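You operate a simulated robot arm through the tools that you are given. There is no shell and no other tool. Be economical: measure what you need, move in short steps, check, and stop when the job is done.

Carry out the task below with a simulated robot arm. There is one attempt and no reset: what you move stays moved.

TASK
Stack the blue plate from the corner table on top of the red plate.
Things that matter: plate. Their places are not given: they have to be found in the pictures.

It is judged by the outcome, as a careful person would: the job done as asked, and still so three seconds after it is handed in. It fails if anything else is knocked over, pushed out of place, dropped, spilled or broken.

THE ROBOT
A 6-joint arm with a two-finger parallel gripper, fixed in place. Base frame: the origin is at the foot of the arm, x ahead of it, y to its left, z up; the work surface is at about z = 0.82. Lengths are in m, angles in rad, forces in N, time in s.
With the tool pointing down near the work surface it reaches from about 0.26 to 0.68 m from the base axis. Its first joint turns from -1.152 to 1.152 rad. Payload 2.9 kg.
Tool frame: the origin (TCP) lies between the finger pads and is the grasp point; the fingertips stand 0.03 m ahead of it; z points along the fingers, y is the line along which they close. The gripper opens to 0.11 m. The fingers are 0.02 m wide and 0.01 m thick; the gripper's body (0.048 by 0.112 m) begins 0.055 m behind the TCP.
Orientation is told as [roll, pitch, yaw] about the base's x, y, z axes, in that order, counted from this pose: with the fingers straight down and closing along the base's y, the tool's x points along the base's -x, its y along +y and its z along -z.

THE INTERFACE
- The arm moves only by the tool nudge_tool. Its argument "steps" is a list that holds one entry, the list of rows, each a list of 5 numbers: the closure, from 0 (fully open) to 1 (shut), then the shift along the tool's x, y, z in units of 20 mm (1.0 is 20 mm), then the turn about the tool's z in units of 5 degrees (1.0 is 5 degrees). In form: [[[jaw, x, y, z, twist], ...]]. A call has 1 to 20 rows; each row shifts and turns the commanded pose from where the row before left it, along the tool's axes as they then stand. A call with a number of a shift or a turn outside -1 to 1 is refused whole. A row lasts 0.2 s, in which the tool goes at most 0.05 m and 0.15 rad; a call with a longer step from one row to the next is refused whole, and so is a gripper value outside its range. A pose out of reach is approached as far as the arm can. The call stops where the force on the tool passes 40 N (or 10 N more than at its start, if that is more) or the arm is blocked; 0.2 s more then pass. The fingers move at their own pace (about 0.108 m/s each) and stop on an object; they squeeze with about 43 N. The grip force told is the motor's: it shows also when the fingers shut on nothing. Time passes only in rows, and 0.2 s behind the last, so rows that do not move let the fingers close. It gives the time, the measured TCP pose, the force on the tool (base axes), the opening and the grip force at its end, in the units of the frame above (readings bear some noise), and new pictures: "show" is both (left out), scene, wrist or none.
- Cameras (640 x 400 px; columns grow to the right, rows downward): "scene" is fixed at [0.0788, 0.4391, 1.3823]; the picture's right is [-0.72, -0.69, 0.00], its down [-0.41, 0.43, -0.80] and it looks along [0.56, -0.58, -0.59] (base axes); focal length 372 px, centre (320, 200). "wrist" rides on the gripper at [-0.036, 0, -0.057] in the tool frame; the picture's right is [0.00, -1.00, 0.00], its down [0.97, 0.00, -0.24] and it looks along [0.24, 0.00, 0.97] (tool axes); focal length 218 px, centre (320, 200).
- probe_pixels(camera, pixels): for up to 12 pixels [column, row] of the newest picture of that camera ("zoom" is the newest enlarged one), the place [x, y, z] in the base frame of the surface seen there, good to about 0.002 m. No time passes.
- inspect(camera, box): a new picture of the part [left, top, right, bottom] of that camera's present view, enlarged. No time passes.
- finish_job(): hands the job in; it is judged then, once.

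Work in short steps. Measure before you move; look again where a grasp or a placing could have gone wrong, and mend it. You have 60 turns and 120 pictures in all, the two below and enlarged ones among them. Open the gripper and draw the arm clear of the work before you hand the job in, unless the task says otherwise; then end with one line.

The tools are called after ">>>" as a command line: name --argument value ..., lists and objects as JSON in quotes. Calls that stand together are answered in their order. nudge_tool: Moves the arm, as the interface text tells. Its arguments: {"type":"object","properties":{"steps":{"type":"array"},"show":{"type":"string","enum":["both","scene","wrist","none"]}},"required":["steps"]} The other tools are called the same way: probe_pixels (camera, pixels) gives the place of the surface under pixels of a picture; inspect (camera, box) takes an enlarged picture of a part of a camera's view; finish_job () hands the job in.

At the start:

```text
time: 0.0
eef_pos: [0.4903, 0.1401, 1.1149]
tool_rot: [-0.001, -0.001, -0.002]
force: [0.7, 0.0, -0.6]
opening: 0.1101
finger_force: 0.1
```

scene: 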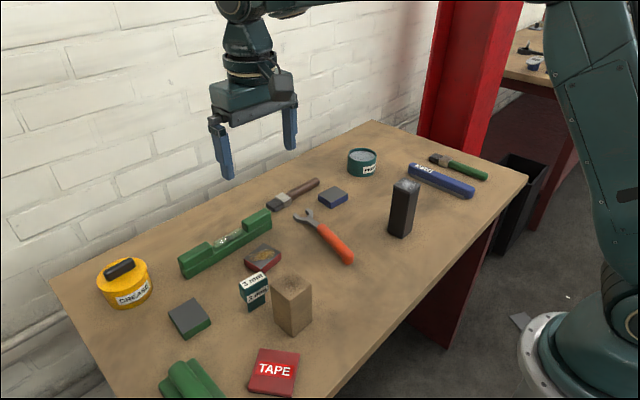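
wrist: 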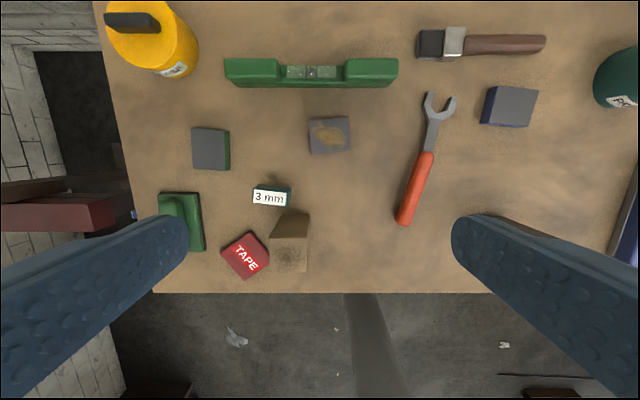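

The plates look like small square blocks with coloured sides: blue at scene (333,196), red at (262,257), green at (189,318). I'll look closer at these, and at the background table.

>>> inspect --camera "scene" --box '[220, 160, 380, 290]'

>>> inspect --camera "scene" --box '[480, 0, 640, 100]'

>>> probe_pixels --camera "scene" --pixels '[[333, 193], [262, 256], [189, 316], [535, 62], [275, 365], [300, 240]]'

>>> probe_pixels --camera "wrist" --pixels '[[489, 88], [536, 91], [525, 125], [483, 120], [310, 120], [348, 118], [351, 149], [312, 152], [330, 135], [510, 107], [330, 165], [500, 140]]'

```text
3.08 times, centred on (300, 225) of scene
```

zoom: 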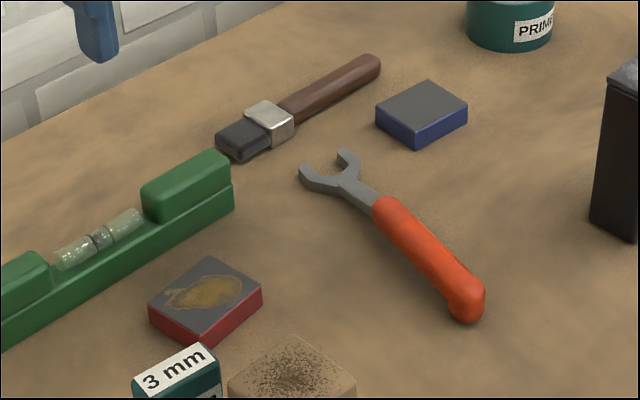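

```text
4.00 times, centred on (560, 50) of scene
```

zoom: 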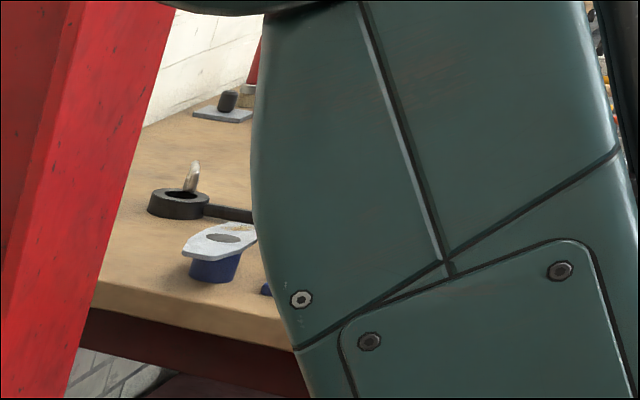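

```text
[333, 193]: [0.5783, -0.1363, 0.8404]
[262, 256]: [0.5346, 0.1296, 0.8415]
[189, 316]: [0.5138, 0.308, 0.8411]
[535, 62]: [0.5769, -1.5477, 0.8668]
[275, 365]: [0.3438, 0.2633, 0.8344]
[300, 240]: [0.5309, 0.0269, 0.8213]
```

```text
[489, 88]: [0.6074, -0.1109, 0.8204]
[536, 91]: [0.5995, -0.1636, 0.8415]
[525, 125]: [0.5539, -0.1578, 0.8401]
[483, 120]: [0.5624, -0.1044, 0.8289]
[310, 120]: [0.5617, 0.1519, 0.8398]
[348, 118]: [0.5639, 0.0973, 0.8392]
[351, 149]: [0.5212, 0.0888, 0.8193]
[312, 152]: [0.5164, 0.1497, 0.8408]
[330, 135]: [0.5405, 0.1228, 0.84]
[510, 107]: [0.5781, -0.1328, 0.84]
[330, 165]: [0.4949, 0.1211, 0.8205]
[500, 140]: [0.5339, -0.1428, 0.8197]
```

Blue plate centre is about (0.578,-0.134) with its top at 0.840, and red is about (0.540,0.124) with the same top. There's also a blue object on the background table at y≈-1.55, out of reach. I'll zoom in to get the edges and angles.

>>> inspect --camera "wrist" --box '[470, 70, 550, 140]'

>>> inspect --camera "wrist" --box '[290, 100, 370, 170]'

```text
5.71 times, centred on (510, 105) of wrist
```

zoom: 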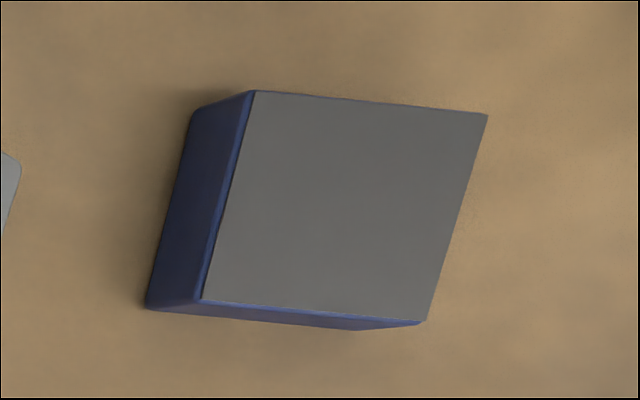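

```text
5.71 times, centred on (330, 135) of wrist
```

zoom: 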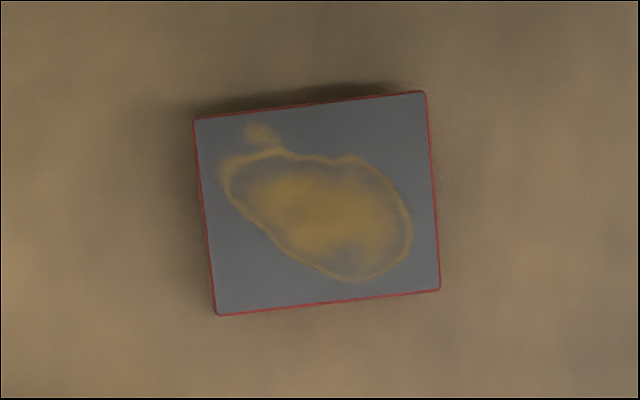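

>>> probe_pixels --camera "zoom" --pixels '[[198, 125], [420, 98], [435, 286], [221, 310]]'

>>> probe_pixels --camera "wrist" --pixels '[[499.6, 87], [538, 90.5], [526.8, 125.5], [490.5, 121.8]]'

```text
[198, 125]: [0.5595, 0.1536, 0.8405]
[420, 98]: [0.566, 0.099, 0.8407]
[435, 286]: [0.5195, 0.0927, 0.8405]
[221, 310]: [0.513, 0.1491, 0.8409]
```

```text
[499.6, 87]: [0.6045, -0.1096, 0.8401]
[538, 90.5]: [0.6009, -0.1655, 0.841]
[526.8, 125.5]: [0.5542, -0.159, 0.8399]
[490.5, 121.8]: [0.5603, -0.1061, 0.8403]
```

Plates measure about 57 × 49 mm. Red is centred at (0.5395,0.1236), yaw ≈ +6.7°, and blue at (0.580,-0.135), yaw ≈ -5.7°. I'll go above blue at z≈0.95.

>>> nudge_tool --steps '[[[0, -0.299, -0.917, 0.55, 0], [0, -0.299, -0.917, 0.55, 0], [0, -0.299, -0.917, 0.55, 0], [0, -0.299, -0.917, 0.55, 0], [0, -0.299, -0.917, 0.55, 0], [0, -0.299, -0.917, 0.55, 0], [0, -0.299, -0.917, 0.55, 0], [0, -0.299, -0.917, 0.55, 0], [0, -0.299, -0.917, 0.55, 0], [0, -0.299, -0.917, 0.55, 0], [0, -0.299, -0.917, 0.55, 0], [0, -0.299, -0.917, 0.55, 0], [0, -0.299, -0.917, 0.55, 0], [0, -0.299, -0.917, 0.55, 0], [0, -0.299, -0.917, 0.55, 0], [0, 0, 0, 0, 0.57], [0, 0, 0, 0, 0.57], [0, 0, 0, 0, 0]]]'

```text
time: 3.8
eef_pos: [0.5791, -0.1354, 0.9503]
tool_rot: [0.0, -0.001, -0.101]
force: [-0.1, -0.1, 0.3]
opening: 0.1102
finger_force: 0.0
```

scene: 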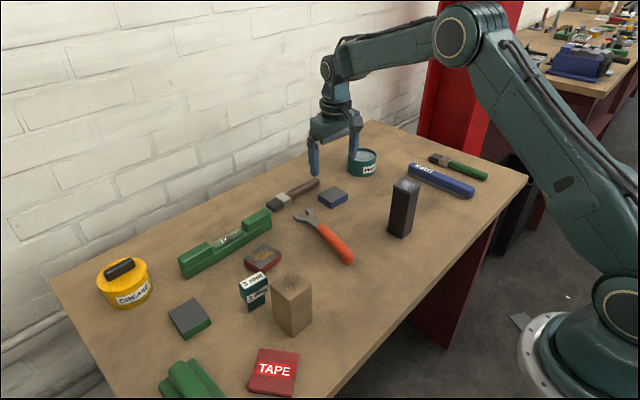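
wrist: 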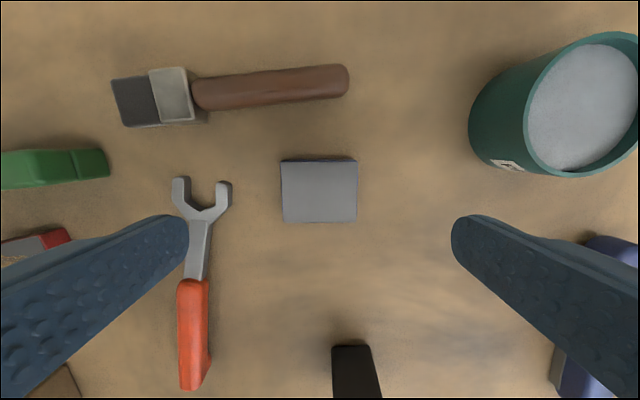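

Wrist view: the blue plate is squared at (319,190). The wrench head at (205,195) may be near the left finger's descent path, so I'll measure it.

>>> probe_pixels --camera "wrist" --pixels '[[283, 163], [356, 162], [355, 220], [285, 220], [229, 188], [222, 210], [207, 250], [475, 110], [490, 150], [335, 350]]'

>>> inspect --camera "scene" --box '[520, 0, 640, 80]'

```text
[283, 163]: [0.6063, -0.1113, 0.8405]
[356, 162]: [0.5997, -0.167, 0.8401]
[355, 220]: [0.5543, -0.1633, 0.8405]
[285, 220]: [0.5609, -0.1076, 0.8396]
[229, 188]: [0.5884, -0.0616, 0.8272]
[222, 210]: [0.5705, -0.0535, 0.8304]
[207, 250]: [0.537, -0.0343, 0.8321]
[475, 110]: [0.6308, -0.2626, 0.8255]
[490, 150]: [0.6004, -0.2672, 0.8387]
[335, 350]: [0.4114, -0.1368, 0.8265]
```

```text
5.00 times, centred on (580, 40) of scene
```

zoom: 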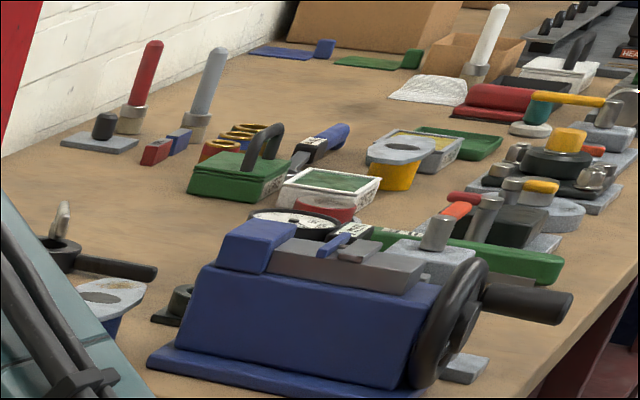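

The full-open finger would pass only about 1 cm from the wrench, so I'll narrow to about 0.085, correct the centre and yaw slightly, and descend to z 0.855.

>>> nudge_tool --steps '[[[0.23, -0.07, -0.09, 0, 0.18], [0.23, 0, 0, 0.6, 0], [0.23, 0, 0, 0.6, 0], [0.23, 0, 0, 0.6, 0], [0.23, 0, 0, 0.6, 0], [0.23, 0, 0, 0.6, 0], [0.23, 0, 0, 0.6, 0], [0.23, 0, 0, 0.6, 0], [0.23, 0, 0, 0.56, 0], [0.23, 0, 0, 0, 0]]]'

```text
time: 6.0
eef_pos: [0.5812, -0.1366, 0.8533]
tool_rot: [0.0, 0.0, -0.114]
force: [0.6, 0.1, -0.3]
opening: 0.0845
finger_force: 0.2
```

scene: 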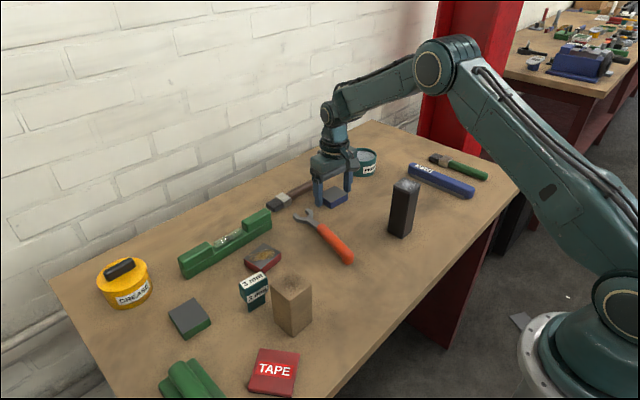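
wrist: 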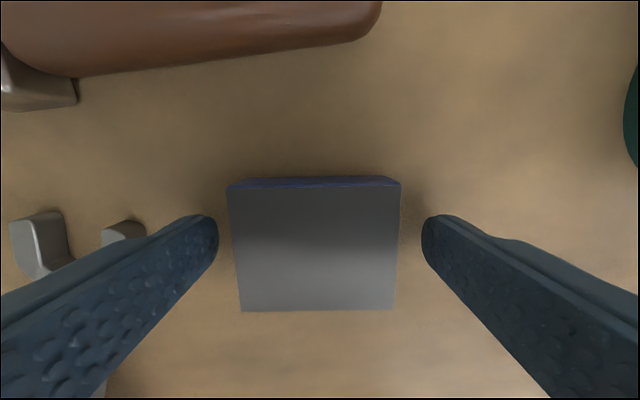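

The plate sits between the fingers with nothing else in the way. I'll close on it, then lift a little.

>>> nudge_tool --steps '[[[1, 0, 0, 0, 0], [1, 0, 0, 0, 0], [1, 0, 0, 0, 0], [1, 0, 0, 0, 0], [1, 0, 0, -0.5, 0], [1, 0, 0, -1, 0], [1, 0, 0, -1, 0], [1, 0, 0, -1, 0], [1, 0, 0, -1, 0], [1, 0, 0, 0, 0]]]'

```text
time: 8.2
eef_pos: [0.5821, -0.1365, 0.9447]
tool_rot: [-0.001, 0.0, -0.115]
force: [-0.2, -0.8, -4.3]
opening: 0.0596
finger_force: 43.0
```

scene: 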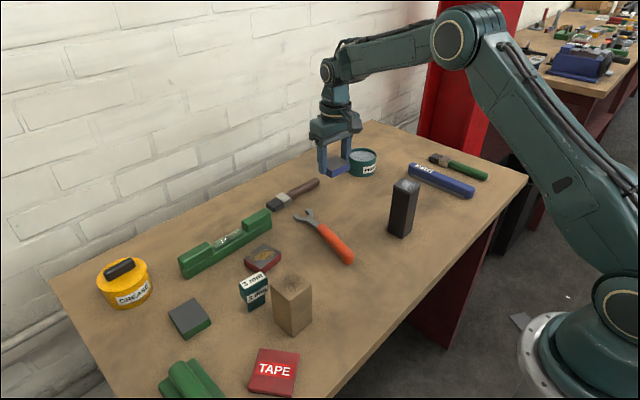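
wrist: 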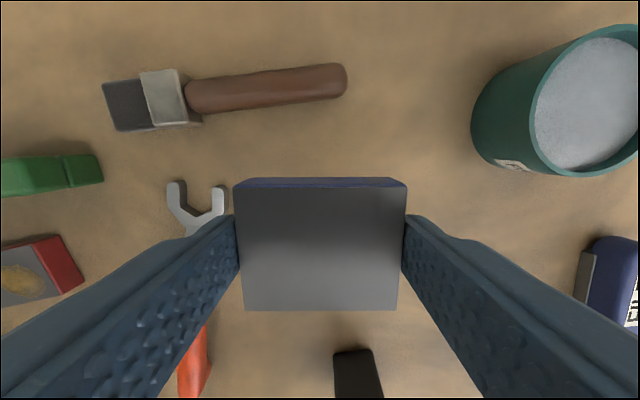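

It's held (opening 0.0596). I'll measure the plate's pose in the grip.

>>> probe_pixels --camera "wrist" --pixels '[[240, 190], [401, 190], [245, 308], [395, 308], [320, 190], [320, 308]]'

>>> probe_pixels --camera "scene" --pixels '[[285, 290], [293, 280], [252, 280], [225, 237], [260, 215]]'

```text
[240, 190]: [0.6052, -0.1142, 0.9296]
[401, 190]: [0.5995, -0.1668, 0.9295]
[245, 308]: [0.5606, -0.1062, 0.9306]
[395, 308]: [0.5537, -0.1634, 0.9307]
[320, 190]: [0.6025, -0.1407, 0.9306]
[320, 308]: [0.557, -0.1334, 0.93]
```

```text
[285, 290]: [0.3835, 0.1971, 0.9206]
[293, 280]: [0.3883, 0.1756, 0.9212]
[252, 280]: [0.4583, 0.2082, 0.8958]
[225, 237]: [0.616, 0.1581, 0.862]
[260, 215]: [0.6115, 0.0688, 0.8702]
```

The plate's centre is about 2 mm toward +x_tool of the TCP. I'll carry it over the red plate and turn to yaw +6.7°.

>>> nudge_tool --steps '[[[1, 0.249, 0.908, 0, 0], [1, 0.249, 0.908, 0, 0], [1, 0.249, 0.908, 0, 0], [1, 0.249, 0.908, 0, 0], [1, 0.249, 0.908, 0, 0], [1, 0.249, 0.908, 0, 0], [1, 0.249, 0.908, 0, 0], [1, 0.249, 0.908, 0, 0], [1, 0.249, 0.908, 0, 0], [1, 0.249, 0.908, 0, 0], [1, 0.249, 0.908, 0, 0], [1, 0.249, 0.908, 0, 0], [1, 0.249, 0.908, 0, 0], [1, 0.249, 0.908, 0, 0], [1, 0, 0, 0, -0.88], [1, 0, 0, 0, -0.88], [1, 0, 0, 0, -0.89], [1, 0, 0, 0, 0]]]'

```text
time: 12.0
eef_pos: [0.5404, 0.1243, 0.9447]
tool_rot: [0.001, 0.002, 0.117]
force: [-0.1, 0.2, -4.3]
opening: 0.0596
finger_force: 43.3
```

scene: 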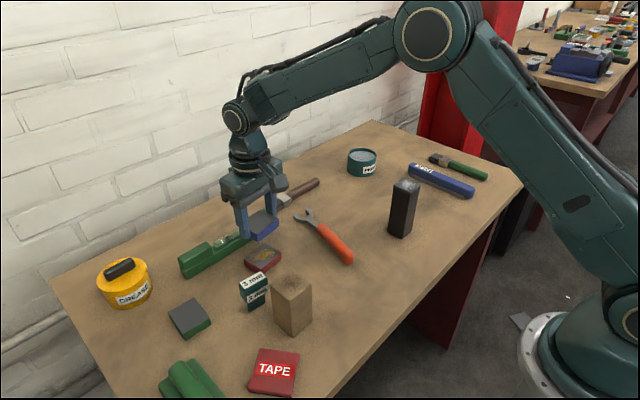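
wrist: 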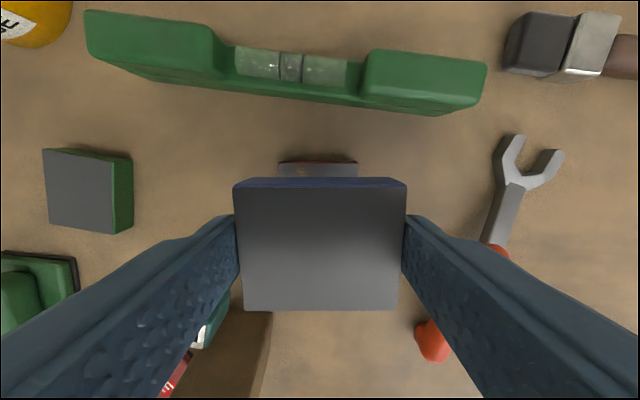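

The red plate's far edge shows at (278–357,162), behind the blue plate. I'll check the alignment.

>>> probe_pixels --camera "wrist" --pixels '[[240, 190], [401, 190], [245, 308], [395, 308], [280, 166], [355, 166], [280, 176], [355, 176], [400, 105]]'

>>> inspect --camera "wrist" --box '[260, 150, 380, 200]'

```text
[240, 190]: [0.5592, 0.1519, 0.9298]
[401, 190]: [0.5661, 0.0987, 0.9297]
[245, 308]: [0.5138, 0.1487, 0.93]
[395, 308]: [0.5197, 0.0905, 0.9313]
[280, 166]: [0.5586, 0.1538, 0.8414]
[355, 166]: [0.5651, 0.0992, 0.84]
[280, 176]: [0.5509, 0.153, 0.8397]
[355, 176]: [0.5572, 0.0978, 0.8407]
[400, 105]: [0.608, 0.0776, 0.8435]
```

```text
5.33 times, centred on (320, 175) of wrist
```

zoom: 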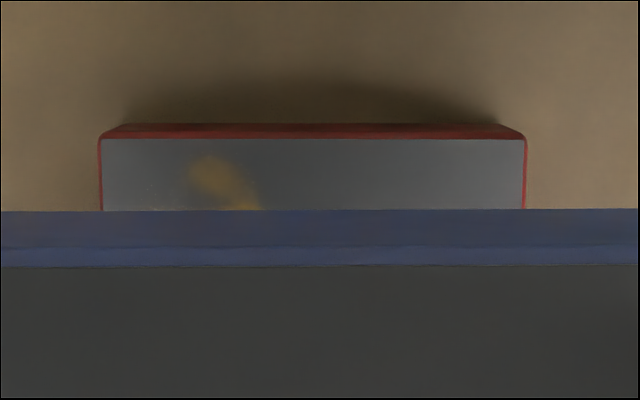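

Alignment is within about 1 mm. I'll lower about 68 mm, slowly at the end.

>>> nudge_tool --steps '[[[1, 0, 0.05, 0.5, 0], [1, 0, 0, 0.7, 0], [1, 0, 0, 0.7, 0], [1, 0, 0, 0.6, 0], [1, 0, 0, 0.4, 0], [1, 0, 0, 0.2, 0], [1, 0, 0, 0.15, 0], [1, 0, 0, 0.1, 0], [1, 0, 0, 0.05, 0], [1, 0, 0, 0, 0]]]'

>>> inspect --camera "scene" --box '[200, 190, 330, 290]'

```text
time: 14.2
eef_pos: [0.5399, 0.1249, 0.8754]
tool_rot: [-0.001, -0.001, 0.117]
force: [-0.6, 0.1, -3.9]
opening: 0.0594
finger_force: 43.2
```

scene: 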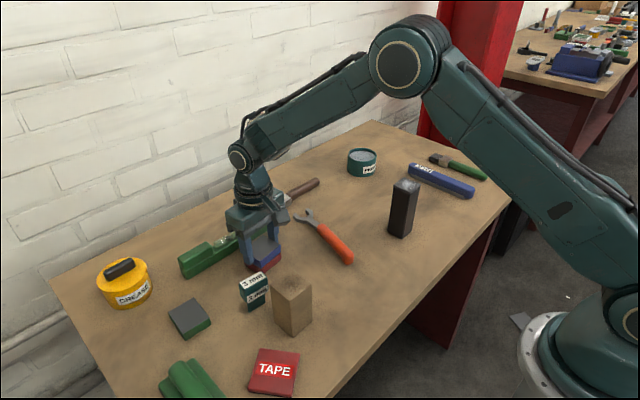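
wrist: 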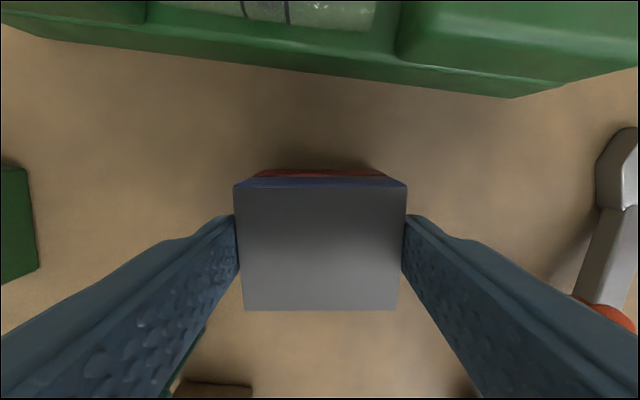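

```text
4.00 times, centred on (265, 240) of scene
```

zoom: 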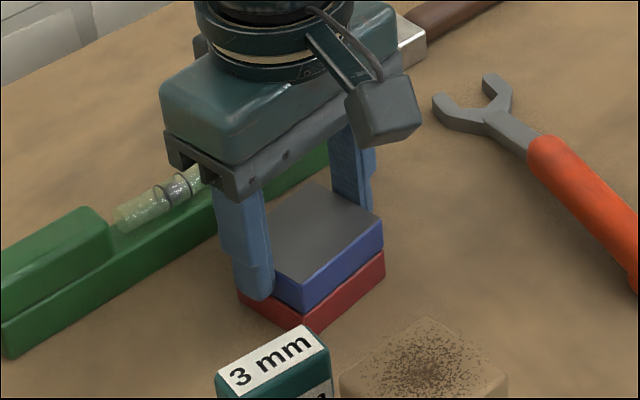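

Still about 1.5 mm above contact (force unchanged). I'll lower in tiny steps.

>>> nudge_tool --steps '[[[1, 0, 0, 0.04, 0], [1, 0, 0, 0.03, 0], [1, 0, 0, 0.02, 0], [1, 0, 0, 0, 0]]]' --show "none"

```text
time: 15.2
eef_pos: [0.5418, 0.1245, 0.874]
tool_rot: [0.0, -0.001, 0.117]
force: [0.2, 0.4, -5.2]
opening: 0.0596
finger_force: 43.2
```

Within a few tenths of a millimetre of contact; I'll release gently, opening to about 0.09.

>>> nudge_tool --steps '[[[1, 0, 0, 0.02, 0], [0.4, 0, 0, 0, 0], [0.3, 0, 0, 0, 0], [0.2, 0, 0, 0, 0], [0.2, 0, 0, 0, 0]]]'

```text
time: 16.4
eef_pos: [0.5402, 0.1254, 0.8734]
tool_rot: [0.0, 0.001, 0.118]
force: [0.4, -0.2, -0.2]
opening: 0.0878
finger_force: 0.0
```

scene: 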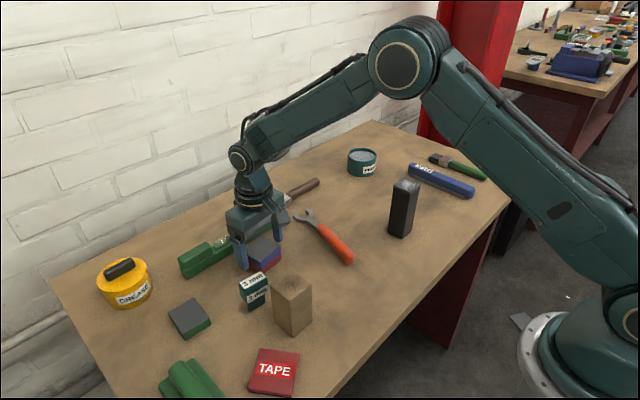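
wrist: 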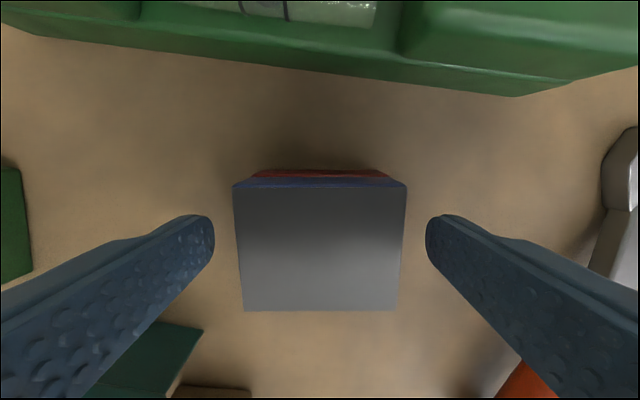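

Released, and the plate stayed in place. I'll raise straight up.

>>> nudge_tool --steps '[[[0.2, 0, 0, -0.5, 0], [0.2, 0, 0, -1, 0], [0.2, 0, 0, -1, 0], [0.2, 0, 0, -1, 0], [0.2, 0, 0, -1, 0], [0, 0, 0, -1, 0], [0, 0, 0, -1, 0], [0, 0, 0, -1, 0], [0, 0, 0, -1, 0], [0, 0, 0, -1, 0], [0, 0, 0, -1, 0], [0, 0, 0, 0, 0]]]'

>>> inspect --camera "scene" --box '[200, 190, 330, 290]'

```text
time: 19.0
eef_pos: [0.5412, 0.1249, 1.0842]
tool_rot: [-0.001, -0.001, 0.118]
force: [-0.3, 0.0, -0.7]
opening: 0.1098
finger_force: 0.1
```

scene: 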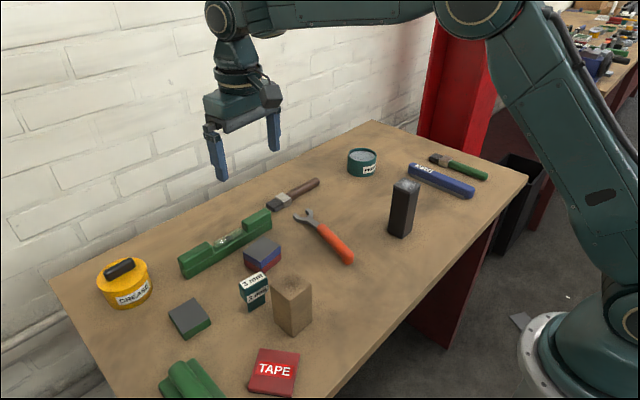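
wrist: 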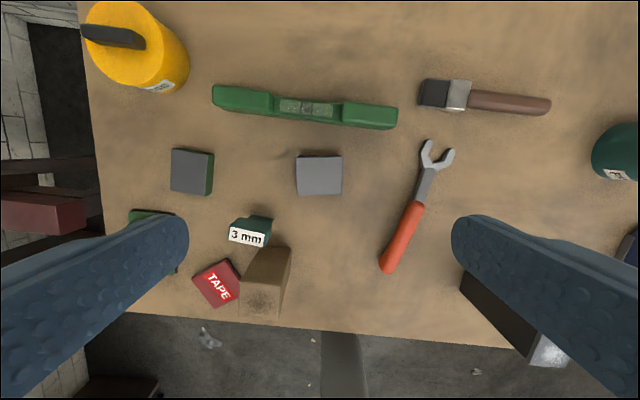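

```text
4.00 times, centred on (265, 240) of scene
```

zoom: 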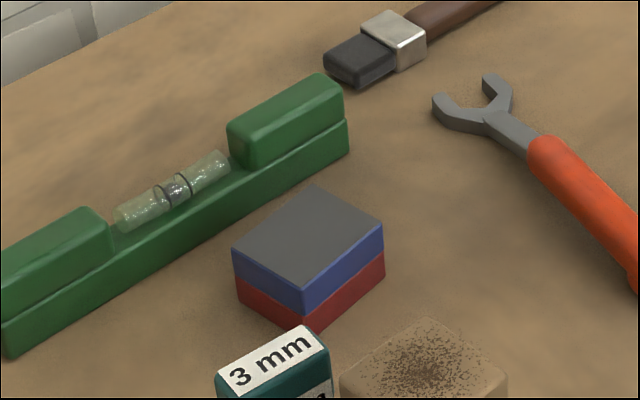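

The blue plate sits squarely on the red one, nothing else has moved, and the arm is clear with the gripper open. Handing in.

>>> finish_job

```text
The job is handed in.
```

The blue plate is stacked squarely on the red plate, with nothing else disturbed; I took "corner table" to mean the bench in front of the arm, since that is where both plates were.
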